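You operate a simulated robot arm through the tools that you are given. There is no shell and no other tool. Be economical: measure what you need, move in short steps, check, and stop when the job is done.

The job below is to be done with a simulated two-armed robot. You get a single attempt, and the scene is never put back.

## Task
Wind 10 turns of warp onto the turning frame in the yellow cage.
Fine: shut the gate, set the turns dial, brake off, press the green mill button once (not the red one), watch till it stops, then brake on; the teal block stays in its cup.

The check looks at the end state, three seconds after you hand in, the way a careful person would. Anything else that was tipped, shoved, dropped, spilled or broken makes it a failure.

## Robot
Two 7-joint arms with fingered hands on one trunk that stands fixed in place. Base frame: the origin is at the foot of the trunk, x ahead of it, y to its left, z up. Units: cm, degrees, N and s.
The left shoulder is at [20, 13.5, 97], the right one opposite. With the tool pointing down near the work surface each hand reaches from about 10 to 94 cm from the base axis, measured 20 degrees to its own side. Payload 4 kg a hand.
Tool frame (each hand has its own): the origin (TCP) lies between the finger pads and is the grasp point; the fingertips stand 2.5 cm ahead of it; z points along the fingers, y is the line along which they close. Largest opening 8.8 cm; the body of the gripper starts 2.9 cm behind the TCP. The gripper is a hand of 4 fingers: y runs from the thumb to the fingers, the wrist lies at [-1.3, -10.6, -17.4] in the tool frame, and closing takes about 1.5 s.
Orientation is told as [roll, pitch, yaw] about the base's x, y, z axes, in that order, counted from this pose: with the fingers straight down and the wrist toward the robot, the tool's x, y and z point along [0, 1, 0], [1, 0, 0] and [0, 0, -1] of the base frame.

## Interface
- The arms move only by the tool apply_moves. It takes "left_steps", "right_steps" or both (then of equal length, played together; a hand with none holds still); each is a list of rows, each a list of 6 numbers: the shift along the tool's x, y, z in units of 150 mm (1.0 is 150 mm), then the turn, a rotation vector about the tool's x, y, z in units of 90 degrees (1.0 is 90 degrees). In form: [[dx, dy, dz, ax, ay, az], ...]. A call has 1 to 12 rows; each row is the pose to reach, as a shift and turn from the pose commanded when the call began, along the tool's axes at that moment. "left_claw" and "right_claw" are, for a hand that has rows, the opening, from 0 (shut) to 1 (fully open), set as the call begins (left out, the last holds). A call with a number of a shift or a turn outside -1 to 1 is refused whole. Each row takes 0.2 s and may step no farther than 5 cm and 8.6 degrees from the row before; otherwise, or with a gripper value out of range, the whole call is refused. Where a pose cannot be reached the arm comes as near as it can. A force on the tool above 40 N (or 10 N above the force at the start of the call, whichever is more), or a blocked arm, ends the call early, and 0.2 s more pass. Each finger travels about 15.3 cm/s and halts on what it meets, pressing with about 31 N; the grip force reading is that of the motor and also rises with nothing between the fingers. The clock runs only during rows and for 0.2 s after the last one: add rows that repeat a pose to give the fingers time. It gives the time, the measured TCP pose, the force on the tool (base axes), the opening and the grip force at its end, in the units of the frame above (readings bear some noise), with the torque about the TCP (base axes, N m) and any sound that the robot's microphone picked up.
- Cameras (640 x 400 px; columns grow to the right, rows downward): "scene" is now at [14.11, 3.37, 158.77]; the picture's right is [0.38, -0.93, 0.00], its down [-0.56, -0.23, -0.80] and it looks along [0.74, 0.30, -0.60] (base axes); focal length 292 px, centre (320, 200). "left" rides on the left gripper at [-6.4, -8.3, -9.8] in its tool frame; the picture's right is [-0.62, -0.37, 0.69], its down [0.71, -0.63, 0.30] and it looks along [0.32, 0.68, 0.65] (tool axes); focal length 265 px, centre (320, 200). "right" rides on the right gripper at [6.4, -8.3, -9.8] in its tool frame; the picture's right is [-0.62, 0.37, -0.69], its down [-0.71, -0.63, 0.30] and it looks along [-0.32, 0.68, 0.65] (tool axes); focal length 265 px, centre (320, 200). There is no depth. A picture from a camera that has moved, and an enlarged one, comes with that camera's place and axes in the base frame and with its lens.
- grab_frame(camera): a new picture of that camera. The clock stands still meanwhile.
- move_column(by): slides the trunk up (or, below 0, down) by that many cm; the arms and the scene camera ride with it, the base frame stays. It gives what a move gives, with no picture.
- curl_fingers(index, middle, ring, thumb_bend, thumb_turn, hand): sets how far each is bent, from 0 (flat) to 1 (curled in); at 0.3 the hand is open as for a grip, at 0.7 the pads meet at the TCP. One left out holds its place. A second passes; each finger stops where it meets its share of the squeeze, and holds until it gets a number again. A gripper value or a shape takes the hand back. It gives what a move gives, with no picture; readings hold the bend of each and the force on the fingers (four entries, about 0 where the hand has none), thumb and palm. thumb_turn goes from beside the hand (0) to across from the fingers (1), as for a grip.
- grasp_type(shape, hand): the hand has 4 fingers and takes this shape, open, in about a second: jaw (thumb against the fingers, like two jaws); tri (thumb and two fingers); tip (a fingertip pinch); poke (one finger out to press); point (the index stretched); flat (the hand flat); cup (the hand cupped); fist (a fist). The gripper value then closes the fingers along that shape, each until it touches; the sizes above hold for jaw. It gives what a move gives, with no picture.
- aim_head(pan, tilt): turns the head with the scene camera to pan (to the left, within 97 degrees either way) and tilt (down, from -29 to 69), counted from straight ahead of the robot. It gives what a move gives.
- inspect(camera, box): a new picture of the part [left, top, right, bottom] of that camera's present view, enlarged. The clock stands still meanwhile.
- finish_job(): hands the job in; it is judged then, once.

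Go step by step. Nothing tells you positions but the pictures and the camera data: compare them with the known pose of the tool, close in by small moves and look again before you grip or let go. The budget is 120 turns and 78 pictures, counting those below and the enlarged ones. Unless the task says otherwise, let go and move clear before handing in, and close with one line.

The tools are called after "Emit:" as a command line: name --argument value ..., lists and objects as JSON in quotes. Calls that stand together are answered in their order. apply_moves: Moves the arms, as the interface text tells. Its arguments: {"type":"object","properties":{"left_steps":{"type":"array","items":{"type":"array","items":{"type":"number"}}},"left_claw":{"type":"number"},"right_steps":{"type":"array","items":{"type":"array","items":{"type":"number"}}},"right_claw":{"type":"number"}},"required":[]} The other tools are called the same way: move_column (by) slides the trunk up or down; grasp_type (shape, hand) gives the hand a shape; curl_fingers (index, middle, ring, thumb_bend, thumb_turn, hand) moves the fingers one by one; aim_head (pan, tilt) turns the head that bears the scene camera; grab_frame (camera) takes a picture; inspect (camera, box) takes an enlarged picture of a part of a camera's view; finish_job () hands the job in.

At the start:

```text
time: 0.0
left_tcp_pos: [43.9, 49.41, 128.76]
left_ee_rot: [0.0, -0.1, 0.0]
left_force: [-0.5, -0.9, 0.2]
left_moment: [0.01, -0.02, -0.02]
left_width: 8.75
left_grip_force: 0.1
left_shape: jaw
left_bend: [0.3, 0.3, 0.3, 0.3, 0.98]
left_finger forces: [0.0, 0.0, 0.0, 0.0, 0.0, 0.0]
right_tcp_pos: [58.59, 0.58, 133.66]
right_ee_rot: [0.0, 0.0, 0.0]
right_force: [1.0, 0.3, 0.1]
right_moment: [0.02, 0.01, 0.0]
right_width: 8.78
right_grip_force: 0.0
right_shape: jaw
right_bend: [0.3, 0.3, 0.3, 0.3, 0.98]
right_finger forces: [0.0, 0.1, 0.0, 0.0, 0.0, 0.1]
trunk travel left (down, up): [-57.5, 19.5]
head pan, tilt: [22.2, 37.0]
```

scene: 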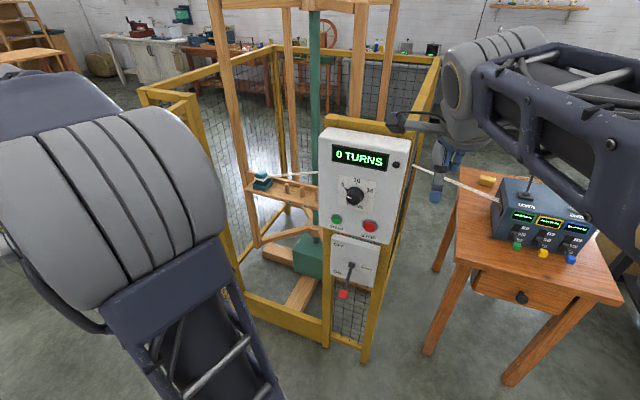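
right: 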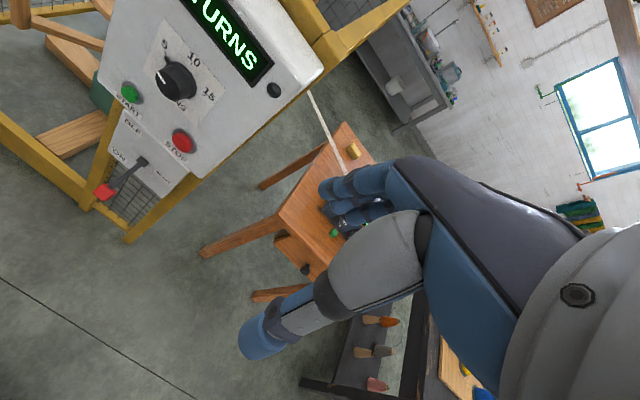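
left: 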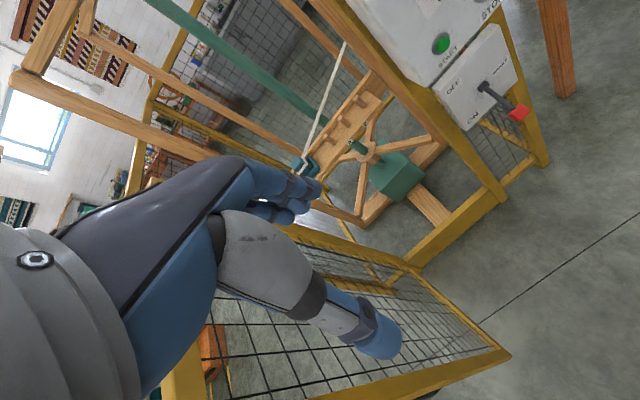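

I see the yellow cage with the control box (0 TURNS, dial, green and red buttons, brake lever), and a gate that seems to hang open on the left. I'll look closer at these first.

Emit:
inspect --camera "scene" --box '[300, 110, 440, 310]'

Emit:
aim_head --pan 60 --tilt 40

Emit:
grab_frame --camera "scene"

```text
2.00 times, centred on (370, 210) of scene
camera zoom: at [14.11, 3.37, 158.77], right [0.38, -0.93, 0.0], down [-0.56, -0.23, -0.8], along [0.74, 0.3, -0.6], focal length 584 px, centre (220, 180)
```

zoom: 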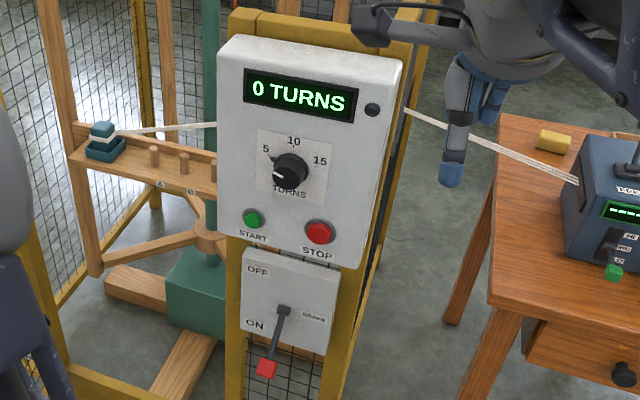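

```text
time: 1.0
left_tcp_pos: [43.96, 49.44, 128.7]
left_ee_rot: [0.1, 0.0, 0.0]
left_force: [-0.3, 0.5, -0.4]
left_moment: [0.01, 0.0, -0.02]
left_width: 8.75
left_grip_force: 0.0
left_shape: jaw
left_bend: [0.3, 0.3, 0.3, 0.3, 0.98]
left_finger forces: [0.1, 0.0, 0.0, 0.1, 0.0, 0.1]
right_tcp_pos: [58.42, 0.61, 133.73]
right_ee_rot: [0.0, 0.0, 0.0]
right_force: [0.0, 0.5, -0.9]
right_moment: [-0.03, 0.0, -0.04]
right_width: 8.75
right_grip_force: 0.1
right_shape: jaw
right_bend: [0.3, 0.3, 0.3, 0.3, 0.98]
right_finger forces: [0.0, 0.0, 0.0, 0.0, 0.0, 0.0]
trunk travel left (down, up): [-57.5, 19.5]
head pan, tilt: [60.0, 40.0]
```

```text
73 pictures are left
camera scene: at [10.32, 7.44, 158.32], right [0.87, -0.5, 0.0], down [-0.32, -0.56, -0.77], along [0.38, 0.66, -0.64], focal length 292 px, centre (320, 200)
```

scene: 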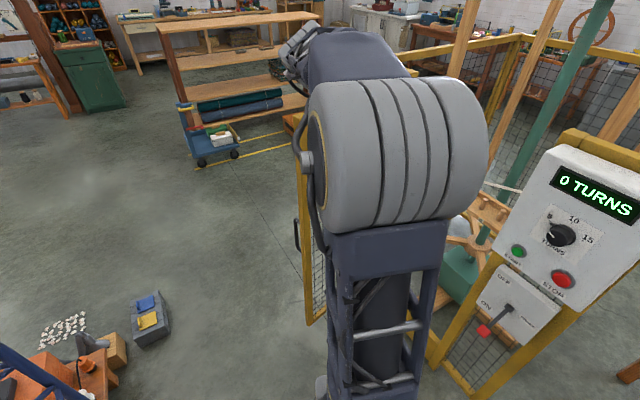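

The left arm hides the gate, so I'll bring the left hand back and down to uncover it.

Emit:
apply_moves --left_steps '[[0, -0.2, 0.2, 0, 0, 0], [0, -0.4, 0.4, 0, 0, 0], [0, -0.6, 0.6, 0, 0, 0], [0, -0.8, 0.8, 0, 0, 0], [0, -1, 1, 0, 0, 0]]'

Emit:
aim_head --pan 50 --tilt 35

Emit:
grab_frame --camera "scene"

Emit:
grab_frame --camera "left"

```text
time: 2.2
left_tcp_pos: [29.01, 49.41, 113.96]
left_ee_rot: [0.0, 0.0, -0.1]
left_force: [0.3, 0.7, 0.3]
left_moment: [0.04, -0.03, 0.02]
left_width: 8.75
left_grip_force: 0.0
left_shape: jaw
left_bend: [0.3, 0.3, 0.3, 0.3, 0.98]
left_finger forces: [0.0, 0.1, 0.0, 0.0, 0.0, 0.0]
right_tcp_pos: [58.64, 0.57, 133.79]
right_ee_rot: [0.0, 0.0, 0.1]
right_force: [0.6, 0.3, 0.2]
right_moment: [0.02, 0.03, 0.01]
right_width: 8.78
right_grip_force: 0.0
right_shape: jaw
right_bend: [0.3, 0.3, 0.3, 0.3, 0.98]
right_finger forces: [0.1, 0.0, 0.0, 0.0, 0.0, 0.1]
trunk travel left (down, up): [-57.5, 19.5]
head pan, tilt: [60.0, 40.0]
```

```text
time: 3.0
left_tcp_pos: [29.12, 49.44, 114.1]
left_ee_rot: [0.0, 0.1, -0.1]
left_force: [0.6, 0.1, -0.2]
left_moment: [0.03, -0.01, 0.0]
left_width: 8.77
left_grip_force: 0.1
left_shape: jaw
left_bend: [0.3, 0.3, 0.3, 0.3, 0.98]
left_finger forces: [0.1, 0.0, 0.0, 0.1, 0.1, 0.1]
right_tcp_pos: [58.4, 0.6, 133.74]
right_ee_rot: [0.0, -0.1, 0.0]
right_force: [-0.1, 0.3, 0.0]
right_moment: [0.03, 0.01, -0.01]
right_width: 8.74
right_grip_force: 0.0
right_shape: jaw
right_bend: [0.3, 0.3, 0.3, 0.3, 0.98]
right_finger forces: [0.0, 0.0, 0.0, 0.1, 0.1, 0.1]
trunk travel left (down, up): [-57.5, 19.5]
head pan, tilt: [50.0, 35.0]
```

```text
72 pictures are left
camera scene: at [11.72, 6.83, 159.08], right [0.77, -0.64, 0.0], down [-0.37, -0.44, -0.82], along [0.53, 0.63, -0.57], focal length 292 px, centre (320, 200)
```

scene: 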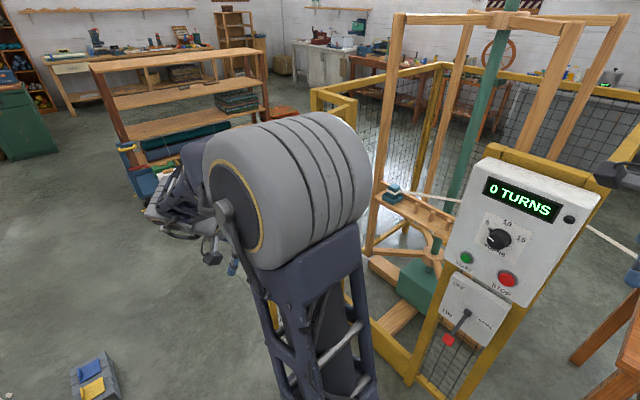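

```text
71 pictures are left
camera left: at [20.65, 43.08, 123.77], right [-0.37, -0.62, -0.69], down [-0.63, 0.71, -0.3], along [0.68, 0.32, -0.65], focal length 265 px, centre (320, 200)
```

left: 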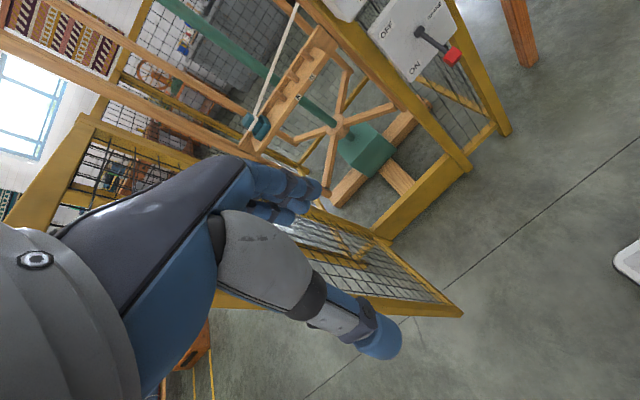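

Emit:
inspect --camera "scene" --box '[280, 50, 480, 175]'

Emit:
apply_moves --left_steps '[[-0.2, 0, 0.2, 0, 0, 0], [-0.4, 0, 0.4, 0, 0, 0], [-0.6, 0, 0.6, 0, 0, 0], [-0.8, 0, 0.8, 0, 0, 0], [-1, 0, 1, 0, 0, 0]]'

Emit:
grab_frame --camera "scene"

Emit:
grab_frame --camera "left"

```text
3.20 times, centred on (380, 112) of scene
camera zoom: at [11.72, 6.83, 159.08], right [0.77, -0.64, 0.0], down [-0.37, -0.44, -0.82], along [0.53, 0.63, -0.57], focal length 935 px, centre (128, 480)
```

zoom: 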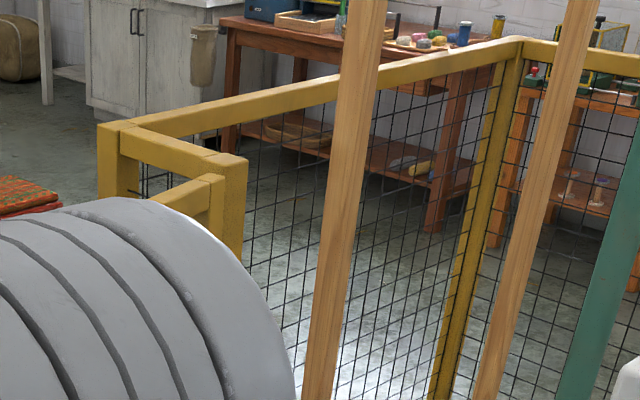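

```text
time: 4.2
left_tcp_pos: [28.74, 38.5, 99.48]
left_ee_rot: [-0.1, 0.0, -0.1]
left_force: [0.3, 0.3, 0.0]
left_moment: [0.02, 0.01, 0.04]
left_width: 8.8
left_grip_force: 0.0
left_shape: jaw
left_bend: [0.3, 0.3, 0.3, 0.3, 0.98]
left_finger forces: [0.0, 0.0, 0.0, 0.0, 0.0, 0.1]
left hand out of reach, approached as far as the arm can: row 4, 5
right_tcp_pos: [58.48, 0.52, 133.73]
right_ee_rot: [-0.1, 0.0, 0.0]
right_force: [0.3, 0.2, -0.7]
right_moment: [0.01, 0.03, -0.04]
right_width: 8.77
right_grip_force: 0.0
right_shape: jaw
right_bend: [0.3, 0.3, 0.3, 0.3, 0.98]
right_finger forces: [0.1, 0.0, 0.1, 0.0, 0.1, 0.0]
trunk travel left (down, up): [-57.5, 19.5]
head pan, tilt: [50.0, 35.0]
```

```text
69 pictures are left
camera scene: at [11.71, 6.8, 159.08], right [0.77, -0.64, 0.0], down [-0.37, -0.44, -0.82], along [0.53, 0.63, -0.57], focal length 292 px, centre (320, 200)
```

scene: 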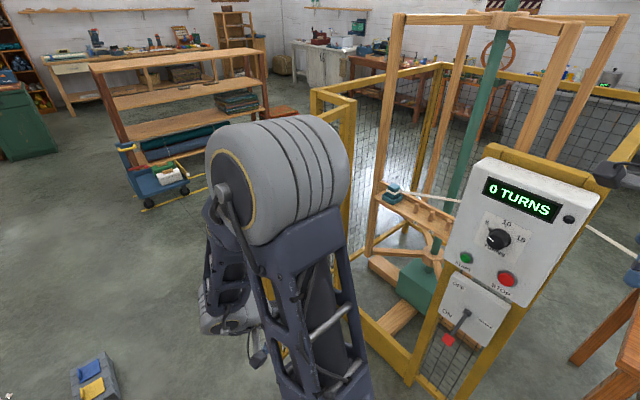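

```text
68 pictures are left
camera left: at [20.48, 32.14, 109.27], right [-0.37, -0.62, -0.69], down [-0.63, 0.71, -0.3], along [0.68, 0.32, -0.65], focal length 265 px, centre (320, 200)
```

left: 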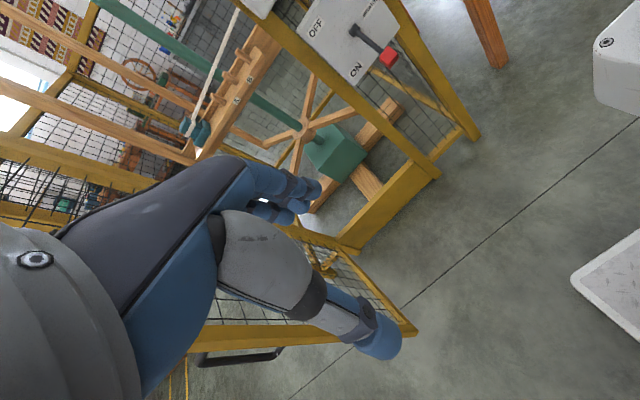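

The gate's free post is at about [43, 75], hinged near [93, 82], with its handle on the far (outer) side. I'll bring the closed left hand around the free edge to its outer side.

Emit:
apply_moves --left_steps '[[0.25, -0.1, 0, 0, 0, 0], [0.5, -0.2, 0, 0, 0, 0], [0.75, -0.3, 0, 0, 0, 0], [1, -0.4, 0, 0, 0, 0]]' --left_claw 0

Emit:
apply_moves --left_steps '[[0.25, 0, 0, 0, 0, 0], [0.5, 0, 0, 0, 0, 0], [0.75, 0, 0, 0, 0, 0], [1, 0, 0, 0, 0, 0]]'

Emit:
grab_frame --camera "scene"

Emit:
grab_frame --camera "left"

```text
time: 5.2
left_tcp_pos: [22.74, 53.58, 99.55]
left_ee_rot: [0.0, 0.0, -0.1]
left_force: [1.1, 0.1, -0.5]
left_moment: [-0.01, -0.03, 0.03]
left_width: 0.0
left_grip_force: 31.1
left_shape: jaw
left_bend: [0.7, 0.7, 0.7, 0.4, 1.0]
left_finger forces: [0.0, 0.0, 0.0, 0.0, 0.0, 0.0]
right_tcp_pos: [58.5, 0.62, 133.66]
right_ee_rot: [0.0, 0.0, 0.0]
right_force: [-0.3, 0.0, -0.1]
right_moment: [-0.02, 0.04, 0.01]
right_width: 8.75
right_grip_force: 0.0
right_shape: jaw
right_bend: [0.3, 0.3, 0.3, 0.3, 0.98]
right_finger forces: [0.1, 0.1, 0.0, 0.0, 0.0, 0.0]
trunk travel left (down, up): [-57.5, 19.5]
head pan, tilt: [50.0, 35.0]
```

```text
time: 6.2
left_tcp_pos: [22.61, 68.67, 99.42]
left_ee_rot: [-0.2, -0.1, 0.0]
left_force: [0.1, 0.0, -0.6]
left_moment: [0.0, -0.02, 0.0]
left_width: 0.0
left_grip_force: 31.3
left_shape: jaw
left_bend: [0.7, 0.7, 0.7, 0.4, 1.0]
left_finger forces: [0.0, 0.0, 0.1, 0.0, 0.0, 0.0]
right_tcp_pos: [58.62, 0.56, 133.76]
right_ee_rot: [0.0, -0.1, -0.1]
right_force: [0.6, -0.4, -0.6]
right_moment: [0.03, 0.0, 0.02]
right_width: 8.76
right_grip_force: 0.1
right_shape: jaw
right_bend: [0.3, 0.3, 0.3, 0.3, 0.98]
right_finger forces: [0.1, 0.1, 0.0, 0.0, 0.0, 0.1]
trunk travel left (down, up): [-57.5, 19.5]
head pan, tilt: [50.0, 35.0]
```

```text
67 pictures are left
camera scene: at [11.72, 6.8, 159.08], right [0.77, -0.64, 0.0], down [-0.37, -0.44, -0.82], along [0.53, 0.63, -0.57], focal length 292 px, centre (320, 200)
```

scene: 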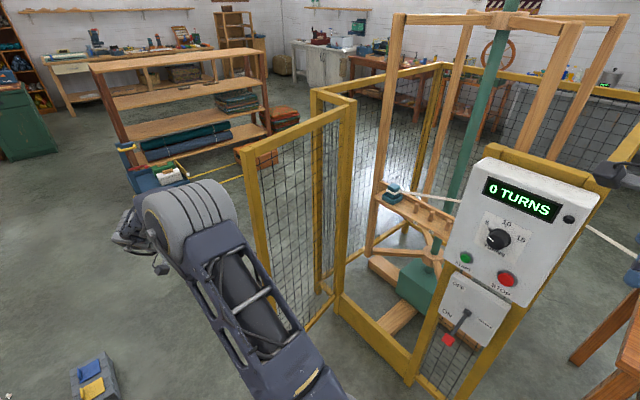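

```text
66 pictures are left
camera left: at [14.29, 62.3, 109.1], right [-0.37, -0.62, -0.69], down [-0.63, 0.71, -0.31], along [0.68, 0.32, -0.65], focal length 265 px, centre (320, 200)
```

left: 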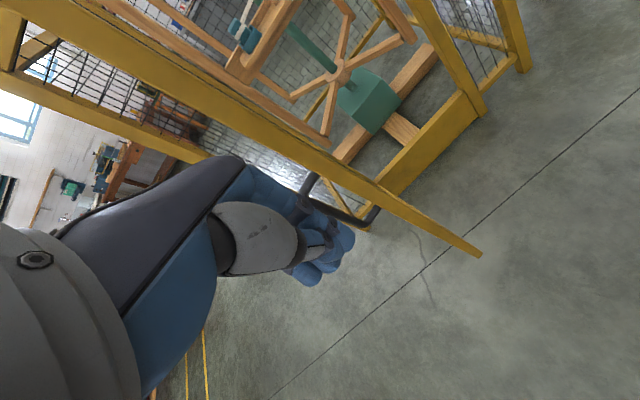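

The whole gate is now in view. I'll continue outward past the free edge, then forward along the outer side.

Emit:
apply_moves --left_steps '[[0.33, 0, 0, 0, 0, 0], [0.66, 0, 0, 0, 0, 0], [1, 0, 0, 0, 0, 0], [1, 0, 0, 0, 0, 0]]'

Emit:
apply_moves --left_steps '[[0.25, 0.1, 0, 0, 0, 0], [0.3, 0.33, 0, 0, 0, 0], [0.33, 0.65, 0, 0, 0, 0], [0.33, 0.95, 0, 0, 0, 0], [0.33, 0.95, 0, 0, 0, 0]]'

Emit:
grab_frame --camera "scene"

Emit:
grab_frame --camera "left"

```text
refused: row 3 steps farther than a row can; nothing moved
```

```text
time: 7.4
left_tcp_pos: [36.68, 73.59, 99.3]
left_ee_rot: [-0.1, 0.0, 0.0]
left_force: [-0.6, 0.2, -0.3]
left_moment: [-0.02, -0.02, 0.0]
left_width: 0.0
left_grip_force: 31.2
left_shape: jaw
left_bend: [0.7, 0.7, 0.7, 0.4, 1.0]
left_finger forces: [0.0, 0.0, 0.0, 0.0, 0.1, 0.0]
right_tcp_pos: [58.47, 0.66, 133.74]
right_ee_rot: [0.0, 0.0, 0.0]
right_force: [0.2, -0.7, -0.4]
right_moment: [-0.02, -0.01, -0.05]
right_width: 8.78
right_grip_force: 0.0
right_shape: jaw
right_bend: [0.3, 0.3, 0.3, 0.3, 0.98]
right_finger forces: [0.0, 0.0, 0.0, 0.0, 0.0, 0.0]
trunk travel left (down, up): [-57.5, 19.5]
head pan, tilt: [50.0, 35.0]
```

```text
65 pictures are left
camera scene: at [11.72, 6.83, 159.08], right [0.77, -0.64, 0.0], down [-0.37, -0.44, -0.82], along [0.53, 0.63, -0.57], focal length 292 px, centre (320, 200)
```

scene: 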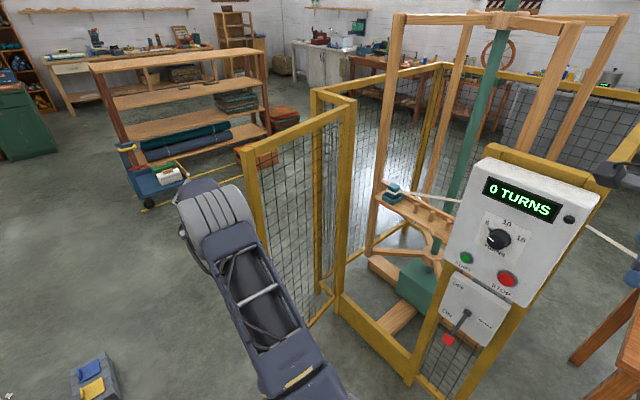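

```text
64 pictures are left
camera left: at [28.41, 67.18, 109.08], right [-0.37, -0.62, -0.69], down [-0.63, 0.71, -0.3], along [0.68, 0.32, -0.65], focal length 265 px, centre (320, 200)
```

left: 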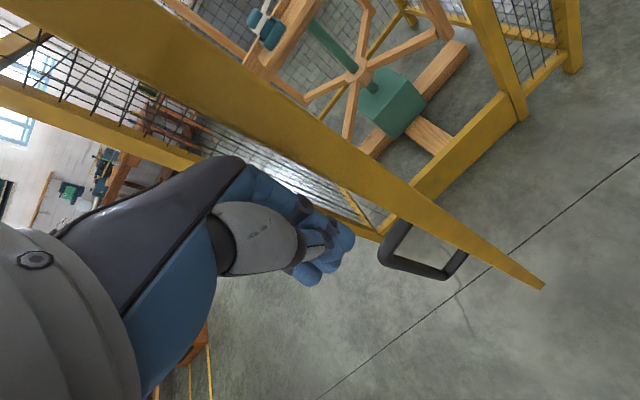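

The hand sits just short of the free edge with no contact. I'll move it further out, then forward on the outer side.

Emit:
apply_moves --left_steps '[[0.3, -0.05, 0, 0, 0, 0], [0.6, -0.1, 0, 0, 0, 0], [0.8, -0.1, 0, 0, 0, 0], [0.8, -0.1, 0, 0, 0, 0]]'

Emit:
grab_frame --camera "left"

```text
time: 8.4
left_tcp_pos: [35.25, 80.29, 99.64]
left_ee_rot: [0.0, 0.0, 0.0]
left_force: [0.0, -0.1, 0.3]
left_moment: [0.02, -0.01, 0.01]
left_width: 0.01
left_grip_force: 30.4
left_shape: jaw
left_bend: [0.7, 0.7, 0.7, 0.4, 1.0]
left_finger forces: [0.1, 0.1, 0.1, 0.0, 0.1, 0.0]
left hand out of reach, approached as far as the arm can: row 2, 3, 4
right_tcp_pos: [58.57, 0.47, 133.62]
right_ee_rot: [0.1, 0.0, 0.0]
right_force: [0.7, 0.8, 0.0]
right_moment: [0.0, 0.01, 0.0]
right_width: 8.76
right_grip_force: 0.0
right_shape: jaw
right_bend: [0.3, 0.3, 0.3, 0.3, 0.98]
right_finger forces: [0.0, 0.1, 0.1, 0.0, 0.0, 0.0]
trunk travel left (down, up): [-57.5, 19.5]
head pan, tilt: [50.0, 35.0]
```

```text
63 pictures are left
camera left: at [26.92, 73.9, 109.46], right [-0.37, -0.62, -0.69], down [-0.63, 0.71, -0.3], along [0.68, 0.32, -0.65], focal length 265 px, centre (320, 200)
```

left: 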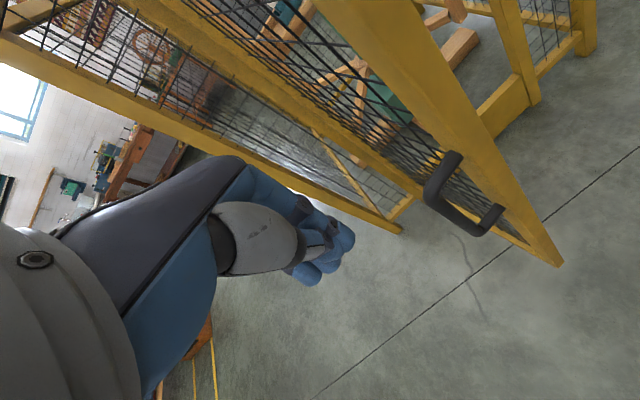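

The hand is now outside the gate plane, at its reach limit. I'll go forward and a little lower, staying above the handle, then check.

Emit:
apply_moves --left_steps '[[0, 0, 0.2, 0, 0, 0], [0, 0.2, 0.4, 0, 0, 0], [-0.02, 0.45, 0.4, 0, 0, 0], [-0.05, 0.7, 0.4, 0, 0, 0]]'

Emit:
grab_frame --camera "left"

Emit:
grab_frame --camera "scene"

```text
time: 9.4
left_tcp_pos: [45.76, 78.87, 93.6]
left_ee_rot: [0.0, 0.0, 0.1]
left_force: [0.1, -0.3, 0.6]
left_moment: [0.01, -0.03, -0.01]
left_width: 0.0
left_grip_force: 30.9
left_shape: jaw
left_bend: [0.7, 0.7, 0.7, 0.41, 1.0]
left_finger forces: [0.0, 0.0, 0.1, 0.1, 0.1, 0.0]
left hand out of reach, approached as far as the arm can: row 4
right_tcp_pos: [58.47, 0.73, 133.76]
right_ee_rot: [0.0, 0.0, 0.1]
right_force: [-0.7, -0.3, -0.1]
right_moment: [-0.02, -0.01, -0.03]
right_width: 8.78
right_grip_force: 0.0
right_shape: jaw
right_bend: [0.3, 0.3, 0.3, 0.3, 0.98]
right_finger forces: [0.1, 0.1, 0.0, 0.0, 0.0, 0.0]
trunk travel left (down, up): [-57.5, 19.5]
head pan, tilt: [50.0, 35.0]
```

```text
62 pictures are left
camera left: at [37.42, 72.52, 103.4], right [-0.37, -0.62, -0.69], down [-0.63, 0.71, -0.3], along [0.68, 0.33, -0.65], focal length 265 px, centre (320, 200)
```

left: 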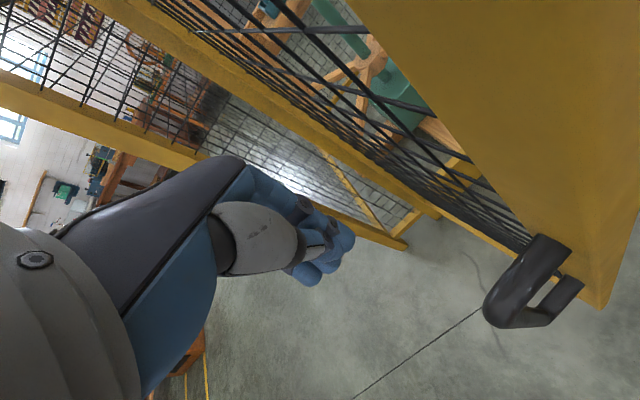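

```text
61 pictures are left
camera scene: at [11.69, 6.85, 159.08], right [0.77, -0.64, 0.0], down [-0.37, -0.44, -0.82], along [0.53, 0.63, -0.57], focal length 292 px, centre (320, 200)
```

scene: 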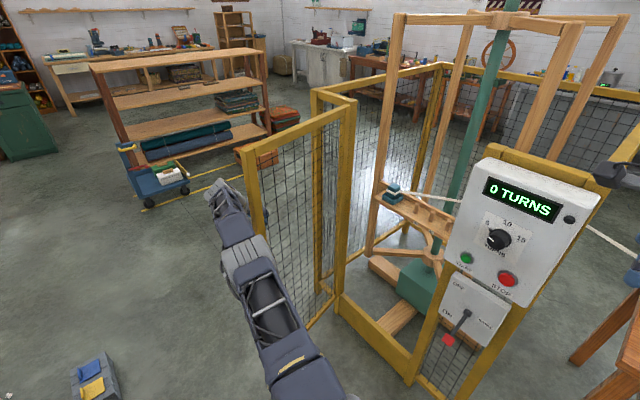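

The closed hand is outside the gate and above the handle. I'll push slowly along the closing arc about the hinge at about [88, 82].

Emit:
apply_moves --left_steps '[[-0.12, 0.02, 0, 0, 0, 0], [-0.24, 0.047, 0, 0, 0, 0], [-0.36, 0.07, 0, 0, 0, 0], [-0.48, 0.097, 0, 0, 0, 0], [-0.6, 0.13, 0, 0, 0, 0], [-0.71, 0.167, 0, 0, 0, 0], [-0.83, 0.21, 0, 0, 0, 0], [-0.94, 0.253, 0, 0, 0, 0]]'

Emit:
grab_frame --camera "scene"

```text
time: 11.2
left_tcp_pos: [49.46, 64.97, 93.94]
left_ee_rot: [-0.1, 0.0, 0.0]
left_force: [0.1, 0.6, -0.2]
left_moment: [-0.01, -0.01, -0.02]
left_width: 0.01
left_grip_force: 30.8
left_shape: jaw
left_bend: [0.7, 0.7, 0.7, 0.41, 1.0]
left_finger forces: [0.0, 0.1, 0.0, 0.0, 0.1, 0.0]
right_tcp_pos: [58.35, 0.72, 133.8]
right_ee_rot: [0.1, 0.0, 0.0]
right_force: [-0.1, -0.5, 0.3]
right_moment: [0.01, 0.01, 0.0]
right_width: 8.76
right_grip_force: 0.0
right_shape: jaw
right_bend: [0.3, 0.3, 0.3, 0.3, 0.98]
right_finger forces: [0.1, 0.1, 0.0, 0.1, 0.0, 0.0]
trunk travel left (down, up): [-57.5, 19.5]
head pan, tilt: [50.0, 35.0]
```

```text
60 pictures are left
camera scene: at [11.72, 6.85, 159.08], right [0.77, -0.64, 0.0], down [-0.37, -0.44, -0.82], along [0.53, 0.63, -0.57], focal length 292 px, centre (320, 200)
```

scene: 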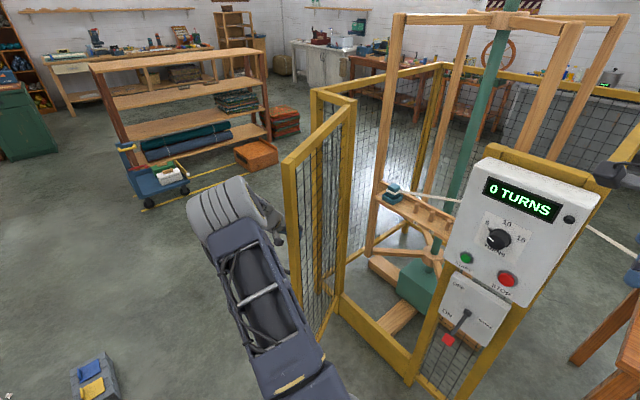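

The gate is swinging shut with almost no resistance, so I'll continue along the arc.

Emit:
apply_moves --left_steps '[[-0.115, 0.058, 0, 0, 0, 0], [-0.225, 0.12, 0, 0, 0, 0], [-0.33, 0.18, 0, 0, 0, 0], [-0.433, 0.247, 0, 0, 0, 0], [-0.53, 0.317, 0, 0, 0, 0], [-0.627, 0.393, 0, 0, 0, 0], [-0.72, 0.47, 0, 0, 0, 0], [-0.813, 0.553, 0, 0, 0, 0], [-0.9, 0.637, 0, 0, 0, 0], [-0.98, 0.727, 0, 0, 0, 0]]'

Emit:
grab_frame --camera "scene"

```text
time: 13.4
left_tcp_pos: [60.24, 50.31, 93.68]
left_ee_rot: [0.0, 0.0, 0.0]
left_force: [-0.1, -0.9, -0.1]
left_moment: [0.04, -0.03, 0.0]
left_width: 0.0
left_grip_force: 30.9
left_shape: jaw
left_bend: [0.7, 0.7, 0.7, 0.41, 1.0]
left_finger forces: [0.0, 0.1, 0.1, 0.0, 0.1, 0.0]
right_tcp_pos: [58.45, 0.69, 133.72]
right_ee_rot: [0.0, 0.0, 0.0]
right_force: [-0.7, 0.1, 0.7]
right_moment: [-0.01, 0.0, -0.01]
right_width: 8.76
right_grip_force: 0.2
right_shape: jaw
right_bend: [0.3, 0.3, 0.3, 0.3, 0.98]
right_finger forces: [0.0, 0.0, 0.0, 0.0, 0.0, 0.1]
trunk travel left (down, up): [-57.5, 19.5]
head pan, tilt: [50.0, 35.0]
```

```text
59 pictures are left
camera scene: at [11.71, 6.84, 159.08], right [0.77, -0.64, 0.0], down [-0.37, -0.44, -0.82], along [0.53, 0.63, -0.57], focal length 292 px, centre (320, 200)
```

scene: 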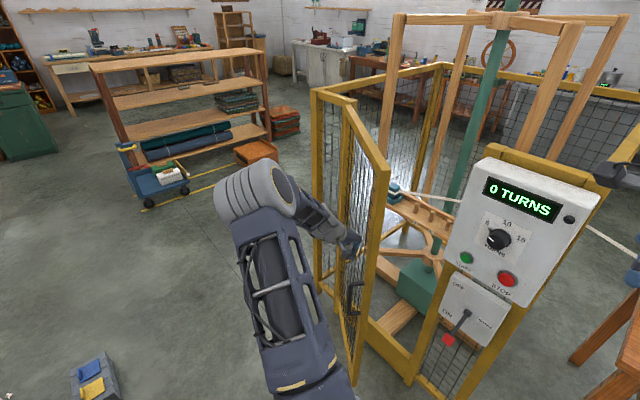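

Over halfway closed; I'll keep pushing.

Emit:
apply_moves --left_steps '[[-0.08, 0.103, 0, 0, 0, 0], [-0.153, 0.207, 0, 0, 0, 0], [-0.22, 0.31, 0, 0, 0, 0], [-0.287, 0.413, 0, 0, 0, 0], [-0.343, 0.52, 0, 0, 0, 0], [-0.4, 0.627, 0, 0, 0, 0], [-0.45, 0.74, 0, 0, 0, 0], [-0.5, 0.853, 0, 0, 0, 0]]'

Emit:
grab_frame --camera "scene"

```text
time: 15.2
left_tcp_pos: [73.21, 42.64, 94.01]
left_ee_rot: [0.0, 0.0, -0.1]
left_force: [-0.3, -0.4, 0.9]
left_moment: [0.01, 0.0, 0.06]
left_width: 0.03
left_grip_force: 30.9
left_shape: jaw
left_bend: [0.7, 0.7, 0.7, 0.41, 1.0]
left_finger forces: [0.0, 0.1, 0.1, 0.0, 0.1, 0.0]
right_tcp_pos: [58.36, 0.56, 133.68]
right_ee_rot: [0.1, -0.1, -0.1]
right_force: [0.3, -0.4, 0.3]
right_moment: [-0.02, 0.01, 0.03]
right_width: 8.75
right_grip_force: 0.1
right_shape: jaw
right_bend: [0.3, 0.3, 0.3, 0.3, 0.98]
right_finger forces: [0.1, 0.0, 0.0, 0.0, 0.0, 0.1]
trunk travel left (down, up): [-57.5, 19.5]
head pan, tilt: [50.0, 35.0]
```

```text
58 pictures are left
camera scene: at [11.71, 6.84, 159.08], right [0.77, -0.64, 0.0], down [-0.37, -0.44, -0.82], along [0.53, 0.63, -0.57], focal length 292 px, centre (320, 200)
```

scene: 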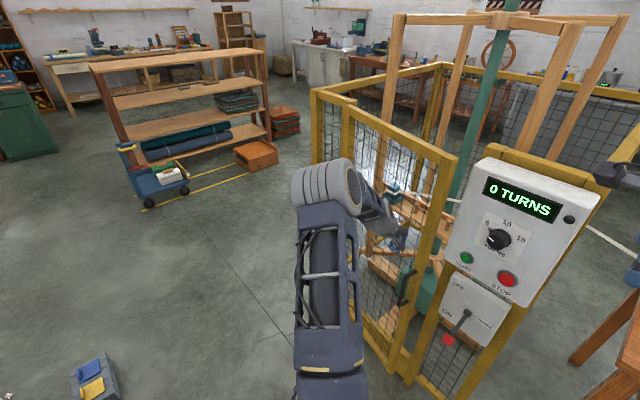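

Nearly closed; I'll push straight forward gently until it meets the stop.

Emit:
apply_moves --left_steps '[[-0.02, 0.08, 0, 0, 0, 0], [-0.04, 0.16, 0, 0, 0, 0], [-0.05, 0.24, 0, 0, 0, 0], [-0.05, 0.32, 0, 0, 0, 0], [-0.05, 0.4, 0, 0, 0, 0], [-0.05, 0.47, 0, 0, 0, 0]]'

Emit:
grab_frame --camera "scene"

```text
time: 16.6
left_tcp_pos: [80.11, 42.04, 93.84]
left_ee_rot: [0.1, 0.0, 0.0]
left_force: [0.8, -0.1, 0.2]
left_moment: [0.01, -0.01, -0.03]
left_width: 0.0
left_grip_force: 30.6
left_shape: jaw
left_bend: [0.7, 0.7, 0.7, 0.41, 1.0]
left_finger forces: [0.0, 0.1, 0.0, 0.0, 0.1, 0.1]
right_tcp_pos: [58.49, 0.62, 133.75]
right_ee_rot: [0.0, 0.0, 0.0]
right_force: [1.0, 0.9, -0.4]
right_moment: [0.03, -0.01, 0.02]
right_width: 8.78
right_grip_force: 0.0
right_shape: jaw
right_bend: [0.3, 0.3, 0.3, 0.3, 0.98]
right_finger forces: [0.0, 0.0, 0.0, 0.0, 0.0, 0.0]
trunk travel left (down, up): [-57.5, 19.5]
head pan, tilt: [50.0, 35.0]
```

```text
57 pictures are left
camera scene: at [11.72, 6.83, 159.08], right [0.77, -0.64, 0.0], down [-0.37, -0.44, -0.82], along [0.53, 0.63, -0.57], focal length 292 px, centre (320, 200)
```

scene: 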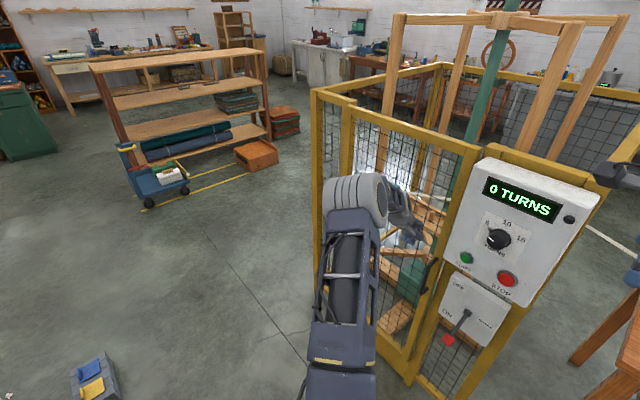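

Emit:
apply_moves --left_steps '[[0, 0.06, 0, 0, 0, 0], [0, 0.12, 0, 0, 0, 0], [0, 0.18, 0, 0, 0, 0], [0, 0.24, 0, 0, 0, 0], [0, 0.3, 0, 0, 0, 0], [0, 0.36, 0, 0, 0, 0], [0, 0.42, 0, 0, 0, 0]]'

Emit:
inspect --camera "scene" --box '[300, 70, 540, 395]'

```text
time: 17.3
left_tcp_pos: [81.94, 42.07, 93.46]
left_ee_rot: [-0.1, 0.9, -0.1]
left_force: [-16.8, -0.6, 2.4]
left_moment: [0.04, -0.9, 0.1]
left_width: 0.03
left_grip_force: 30.9
left_shape: jaw
left_bend: [0.7, 0.7, 0.7, 0.41, 1.0]
left_finger forces: [0.0, 16.7, 0.0, 0.1, 0.0, 0.0]
right_tcp_pos: [58.45, 0.5, 133.75]
right_ee_rot: [-0.1, 0.0, -0.1]
right_force: [0.8, 0.7, -0.3]
right_moment: [0.0, -0.02, 0.03]
right_width: 8.8
right_grip_force: 0.1
right_shape: jaw
right_bend: [0.3, 0.3, 0.3, 0.3, 0.98]
right_finger forces: [0.0, 0.0, 0.0, 0.0, 0.0, 0.0]
trunk travel left (down, up): [-57.5, 19.5]
head pan, tilt: [50.0, 35.0]
stopped in row 3 (left hand): the force on the tool passed its limit at 60 N (the readings are from after the stop); the commanded pose is now the measured one
```

```text
1.23 times, centred on (420, 232) of scene
camera zoom: at [11.63, 6.82, 159.08], right [0.77, -0.64, 0.0], down [-0.37, -0.44, -0.82], along [0.53, 0.63, -0.57], focal length 360 px, centre (197, 160)
```

zoom: 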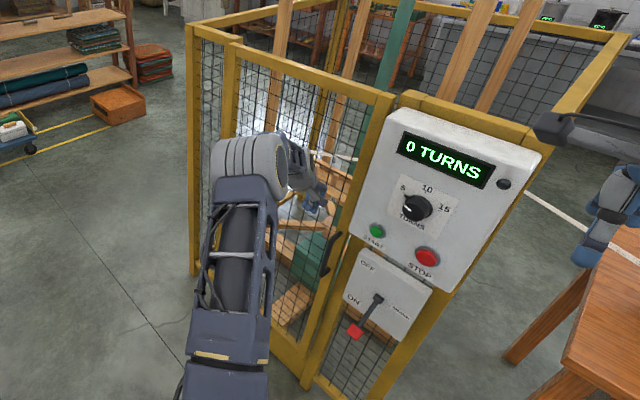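

The gate has met its stop and looks flush. I'll back the left hand off and look closely at the gate's edge and at the panel.

Emit:
apply_moves --left_steps '[[0, -0.1, 0, 0, 0, 0], [0, -0.35, 0, 0, 0, 0], [0, -0.65, 0, 0, 0, 0], [0, -0.95, 0, 0, 0, 0]]'

Emit:
aim_head --pan 20 --tilt 35

Emit:
grab_frame --camera "scene"

Emit:
grab_frame --camera "left"

```text
time: 18.3
left_tcp_pos: [67.87, 42.15, 93.45]
left_ee_rot: [-0.1, 0.6, -0.1]
left_force: [0.2, 0.0, -0.4]
left_moment: [0.02, 0.0, 0.0]
left_width: 0.0
left_grip_force: 30.6
left_shape: jaw
left_bend: [0.7, 0.7, 0.7, 0.41, 1.0]
left_finger forces: [0.1, 0.1, 0.0, 0.1, 0.0, 0.1]
right_tcp_pos: [58.61, 0.55, 133.68]
right_ee_rot: [-0.1, 0.0, 0.0]
right_force: [0.5, -0.3, -0.1]
right_moment: [0.04, 0.0, 0.0]
right_width: 8.75
right_grip_force: 0.1
right_shape: jaw
right_bend: [0.3, 0.3, 0.3, 0.3, 0.98]
right_finger forces: [0.0, 0.0, 0.0, 0.1, 0.0, 0.0]
trunk travel left (down, up): [-57.5, 19.5]
head pan, tilt: [50.0, 35.0]
```

```text
time: 19.3
left_tcp_pos: [67.83, 42.25, 93.36]
left_ee_rot: [-0.2, 0.6, 0.0]
left_force: [0.0, 0.3, 0.8]
left_moment: [0.01, 0.01, -0.04]
left_width: 0.0
left_grip_force: 31.1
left_shape: jaw
left_bend: [0.7, 0.7, 0.7, 0.41, 1.0]
left_finger forces: [0.1, 0.0, 0.2, 0.0, 0.1, 0.0]
right_tcp_pos: [58.54, 0.71, 133.79]
right_ee_rot: [0.0, 0.0, 0.0]
right_force: [-0.9, 0.7, -0.5]
right_moment: [0.0, -0.02, -0.01]
right_width: 8.73
right_grip_force: 0.1
right_shape: jaw
right_bend: [0.3, 0.3, 0.3, 0.3, 0.98]
right_finger forces: [0.1, 0.0, 0.1, 0.0, 0.1, 0.0]
trunk travel left (down, up): [-57.5, 19.5]
head pan, tilt: [20.0, 35.0]
```

```text
55 pictures are left
camera scene: at [14.33, 3.1, 159.08], right [0.34, -0.94, 0.0], down [-0.54, -0.2, -0.82], along [0.77, 0.28, -0.57], focal length 292 px, centre (320, 200)
```

scene: 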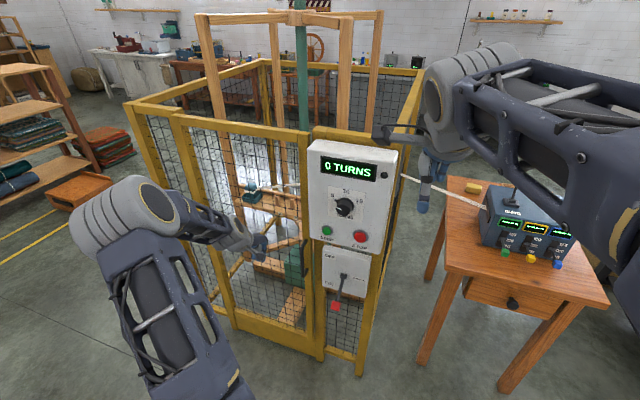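

```text
54 pictures are left
camera left: at [59.69, 35.83, 103.29], right [-0.38, -0.62, -0.69], down [-0.63, 0.72, -0.3], along [0.68, 0.32, -0.66], focal length 265 px, centre (320, 200)
```

left: 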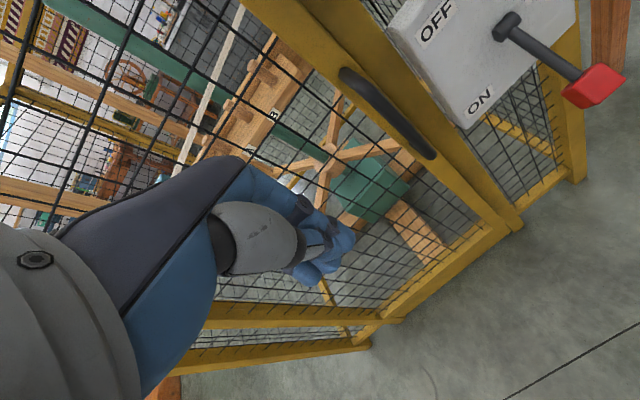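

The gate is closed. Next I'll zoom in on the panel.

Emit:
inspect --camera "scene" --box '[300, 140, 400, 240]'

Emit:
inspect --camera "scene" --box '[310, 225, 400, 320]'

Emit:
grab_frame --camera "right"

Emit:
inspect --camera "scene" --box '[460, 170, 620, 280]'

```text
4.00 times, centred on (350, 190) of scene
camera zoom: at [14.33, 3.1, 159.08], right [0.34, -0.94, 0.0], down [-0.54, -0.2, -0.82], along [0.77, 0.28, -0.57], focal length 1168 px, centre (200, 240)
```

zoom: 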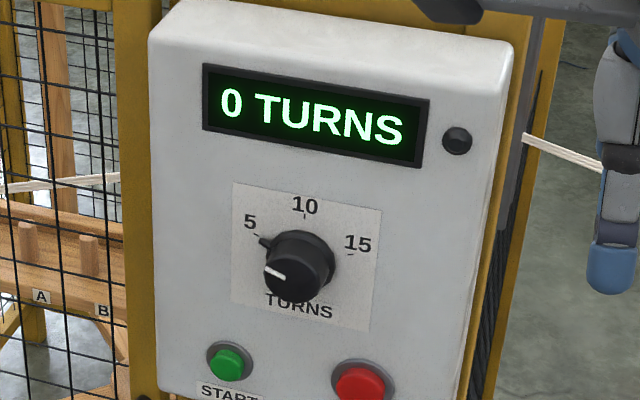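

```text
4.21 times, centred on (355, 272) of scene
camera zoom: at [14.33, 3.1, 159.08], right [0.34, -0.94, 0.0], down [-0.54, -0.2, -0.82], along [0.77, 0.28, -0.57], focal length 1230 px, centre (173, -105)
```

zoom: 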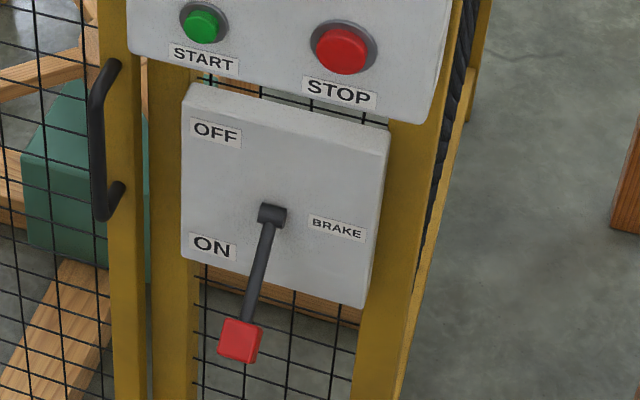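

```text
51 pictures are left
camera right: at [50.17, 7.03, 143.54], right [0.37, -0.62, 0.69], down [-0.63, -0.71, -0.3], along [0.68, -0.32, -0.65], focal length 265 px, centre (320, 200)
```

right: 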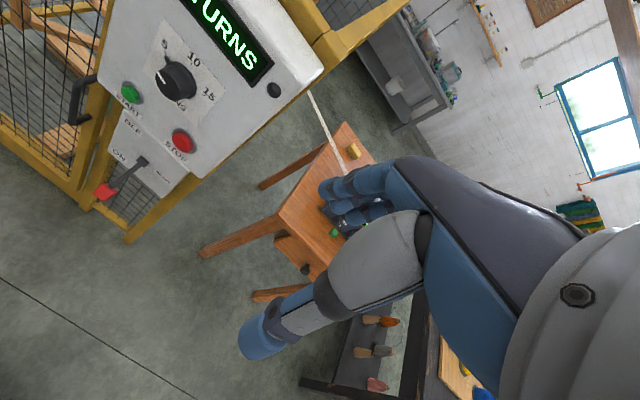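

```text
3.64 times, centred on (540, 225) of scene
camera zoom: at [14.33, 3.1, 159.08], right [0.34, -0.94, 0.0], down [-0.54, -0.2, -0.82], along [0.77, 0.28, -0.57], focal length 1062 px, centre (-480, 109)
```

zoom: 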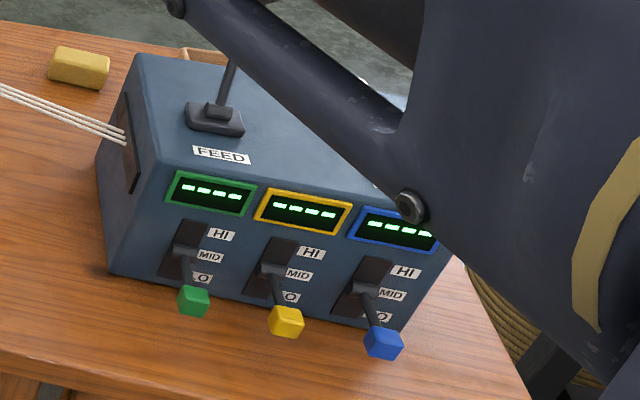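

Emit:
inspect --camera "right" --box '[100, 20, 260, 150]'

```text
3.08 times, centred on (180, 85) of right
camera zoom: at [50.17, 7.03, 143.54], right [0.37, -0.62, 0.69], down [-0.63, -0.71, -0.3], along [0.68, -0.32, -0.65], focal length 817 px, centre (751, 554)
```

zoom: 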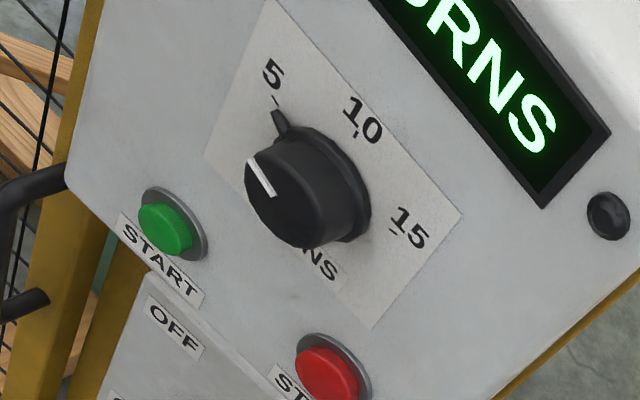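

The gate is shut, and the dial's pointer and white mark are at 5, so it must turn about 60° clockwise to 10. I put the knob at about [75.6, 18.7, 112], green at [77.7, 24, 101], red at [77.4, 14, 102.5]. I'll turn the right hand to point forward first.

Emit:
apply_moves --right_steps '[[0, -0.06, 0, -0.09, 0, 0], [0, -0.12, 0, -0.18, 0, 0], [0, -0.18, 0, -0.27, 0, 0], [0, -0.24, 0, -0.36, 0, 0], [0, -0.3, 0, -0.45, 0, 0], [0, -0.36, 0, -0.54, 0, 0], [0, -0.42, 0, -0.63, 0, 0], [0, -0.48, 0, -0.72, 0, 0], [0, -0.54, 0, -0.81, 0, 0], [0, -0.6, 0, -0.9, 0, 0], [0, -0.66, 0, -0.95, 0, 0], [0, -0.7, 0, -1, 0, 0]]'

Emit:
grab_frame --camera "right"

Emit:
grab_frame --camera "scene"

```text
time: 20.6
left_tcp_pos: [67.94, 42.21, 93.45]
left_ee_rot: [-0.2, 0.7, -0.1]
left_force: [-0.1, 0.3, 0.3]
left_moment: [0.0, 0.02, 0.0]
left_width: 0.03
left_grip_force: 31.1
left_shape: jaw
left_bend: [0.7, 0.7, 0.7, 0.41, 1.0]
left_finger forces: [0.1, 0.0, 0.1, 0.0, 0.0, 0.1]
right_tcp_pos: [52.78, 7.0, 129.69]
right_ee_rot: [7.3, -35.1, 9.0]
right_force: [-0.5, 0.0, 0.4]
right_moment: [0.0, -0.01, 0.0]
right_width: 8.77
right_grip_force: 0.1
right_shape: jaw
right_bend: [0.3, 0.3, 0.3, 0.3, 0.98]
right_finger forces: [0.0, 0.0, 0.0, 0.1, 0.0, 0.1]
trunk travel left (down, up): [-57.5, 19.5]
head pan, tilt: [20.0, 35.0]
stopped in row 6 (right hand): the arm was blocked; the commanded pose is now the measured one
```

```text
48 pictures are left
camera right: at [39.32, 10.06, 133.55], right [0.06, -0.7, 0.71], down [-0.18, -0.71, -0.68], along [0.98, -0.08, -0.17], focal length 265 px, centre (320, 200)
```

right: 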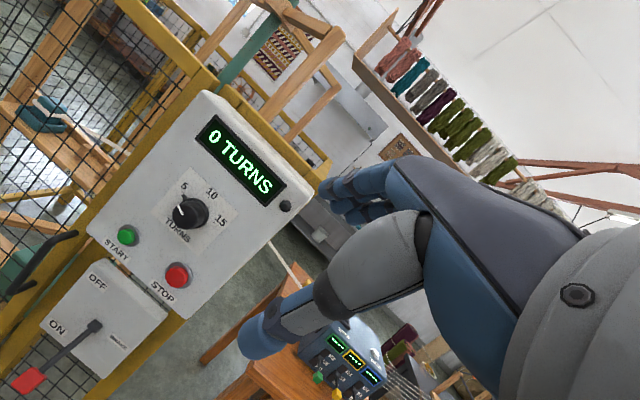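

```text
47 pictures are left
camera scene: at [14.33, 3.1, 159.08], right [0.34, -0.94, 0.0], down [-0.54, -0.2, -0.82], along [0.77, 0.28, -0.57], focal length 292 px, centre (320, 200)
```

scene: 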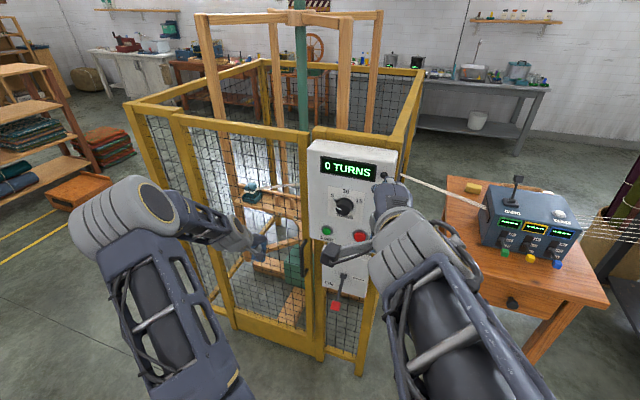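

The arm changed its posture partway and halted, though nothing seems to have been touched. From here I'll turn gradually to forward-pointing, with the wrist lower right.

Emit:
apply_moves --right_steps '[[0.012, 0, 0.077, -0.043, -0.033, -0.037], [0.023, 0, 0.153, -0.086, -0.066, -0.075], [0.035, 0, 0.23, -0.128, -0.099, -0.112], [0.047, 0, 0.307, -0.171, -0.132, -0.149], [0.058, 0, 0.383, -0.214, -0.165, -0.187], [0.07, 0, 0.46, -0.257, -0.199, -0.224], [0.082, 0, 0.537, -0.299, -0.232, -0.261], [0.093, 0, 0.613, -0.342, -0.265, -0.299], [0.105, 0, 0.69, -0.385, -0.298, -0.336], [0.117, 0, 0.767, -0.428, -0.331, -0.373], [0.128, 0, 0.843, -0.47, -0.364, -0.411], [0.14, 0, 0.92, -0.513, -0.397, -0.448]]'

Emit:
grab_frame --camera "scene"

```text
time: 21.1
left_tcp_pos: [67.87, 42.23, 93.44]
left_ee_rot: [-0.2, 0.7, -0.2]
left_force: [0.5, 0.3, 0.7]
left_moment: [0.01, 0.0, 0.0]
left_width: 0.02
left_grip_force: 30.9
left_shape: jaw
left_bend: [0.7, 0.7, 0.7, 0.41, 1.0]
left_finger forces: [0.1, 0.0, 0.0, 0.0, 0.0, 0.0]
right_tcp_pos: [49.64, 14.05, 126.95]
right_ee_rot: [6.2, -36.1, 23.6]
right_force: [0.4, -0.1, 0.5]
right_moment: [-0.02, 0.03, 0.02]
right_width: 8.79
right_grip_force: 0.1
right_shape: jaw
right_bend: [0.3, 0.3, 0.3, 0.3, 0.97]
right_finger forces: [0.0, 0.1, 0.1, 0.0, 0.0, 0.0]
trunk travel left (down, up): [-57.5, 19.5]
head pan, tilt: [20.0, 35.0]
stopped in row 2 (right hand): the arm was blocked; the commanded pose is now the measured one
```

```text
46 pictures are left
camera scene: at [14.34, 3.1, 159.08], right [0.34, -0.94, 0.0], down [-0.54, -0.2, -0.82], along [0.77, 0.28, -0.57], focal length 292 px, centre (320, 200)
```

scene: 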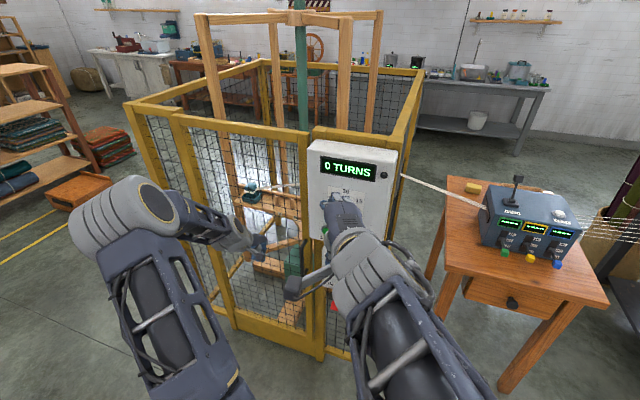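

The arm drifted left while changing posture. I'll do a plain translation forward, right and down, without turning, to see if it follows.

Emit:
apply_moves --right_steps '[[0, 0, 0, 0, 0, 0], [-0.11, -0.008, 0.093, 0, 0, 0], [-0.215, -0.016, 0.186, 0, 0, 0], [-0.32, -0.025, 0.28, 0, 0, 0], [-0.43, -0.033, 0.37, 0, 0, 0], [-0.54, -0.04, 0.465, 0, 0, 0], [-0.644, -0.049, 0.558, 0, 0, 0], [-0.644, -0.049, 0.558, 0, 0, 0]]'

Emit:
grab_frame --camera "scene"

```text
time: 22.9
left_tcp_pos: [67.95, 42.17, 93.49]
left_ee_rot: [0.0, 0.6, -0.1]
left_force: [0.4, -0.1, 0.5]
left_moment: [-0.02, 0.03, -0.01]
left_width: 0.0
left_grip_force: 31.2
left_shape: jaw
left_bend: [0.7, 0.7, 0.7, 0.41, 1.0]
left_finger forces: [0.0, 0.0, 0.0, 0.1, 0.1, 0.0]
right_tcp_pos: [57.57, 7.94, 118.95]
right_ee_rot: [6.1, -36.2, 23.5]
right_force: [0.9, 0.0, -0.5]
right_moment: [0.04, -0.03, -0.01]
right_width: 8.8
right_grip_force: 0.0
right_shape: jaw
right_bend: [0.3, 0.3, 0.3, 0.3, 0.98]
right_finger forces: [0.0, 0.1, 0.1, 0.0, 0.1, 0.0]
trunk travel left (down, up): [-57.5, 19.5]
head pan, tilt: [20.0, 35.0]
```

```text
45 pictures are left
camera scene: at [14.33, 3.1, 159.08], right [0.34, -0.94, 0.0], down [-0.54, -0.2, -0.82], along [0.77, 0.28, -0.57], focal length 292 px, centre (320, 200)
```

scene: 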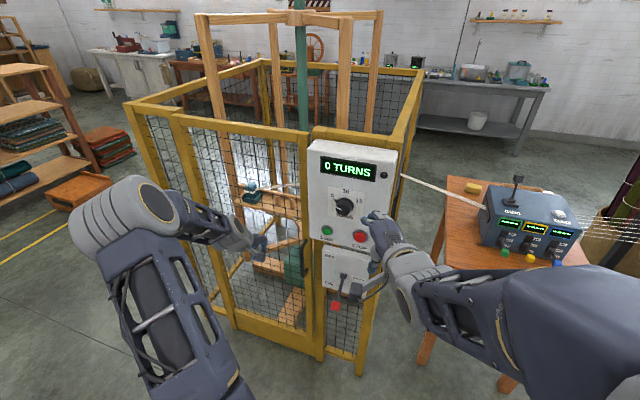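

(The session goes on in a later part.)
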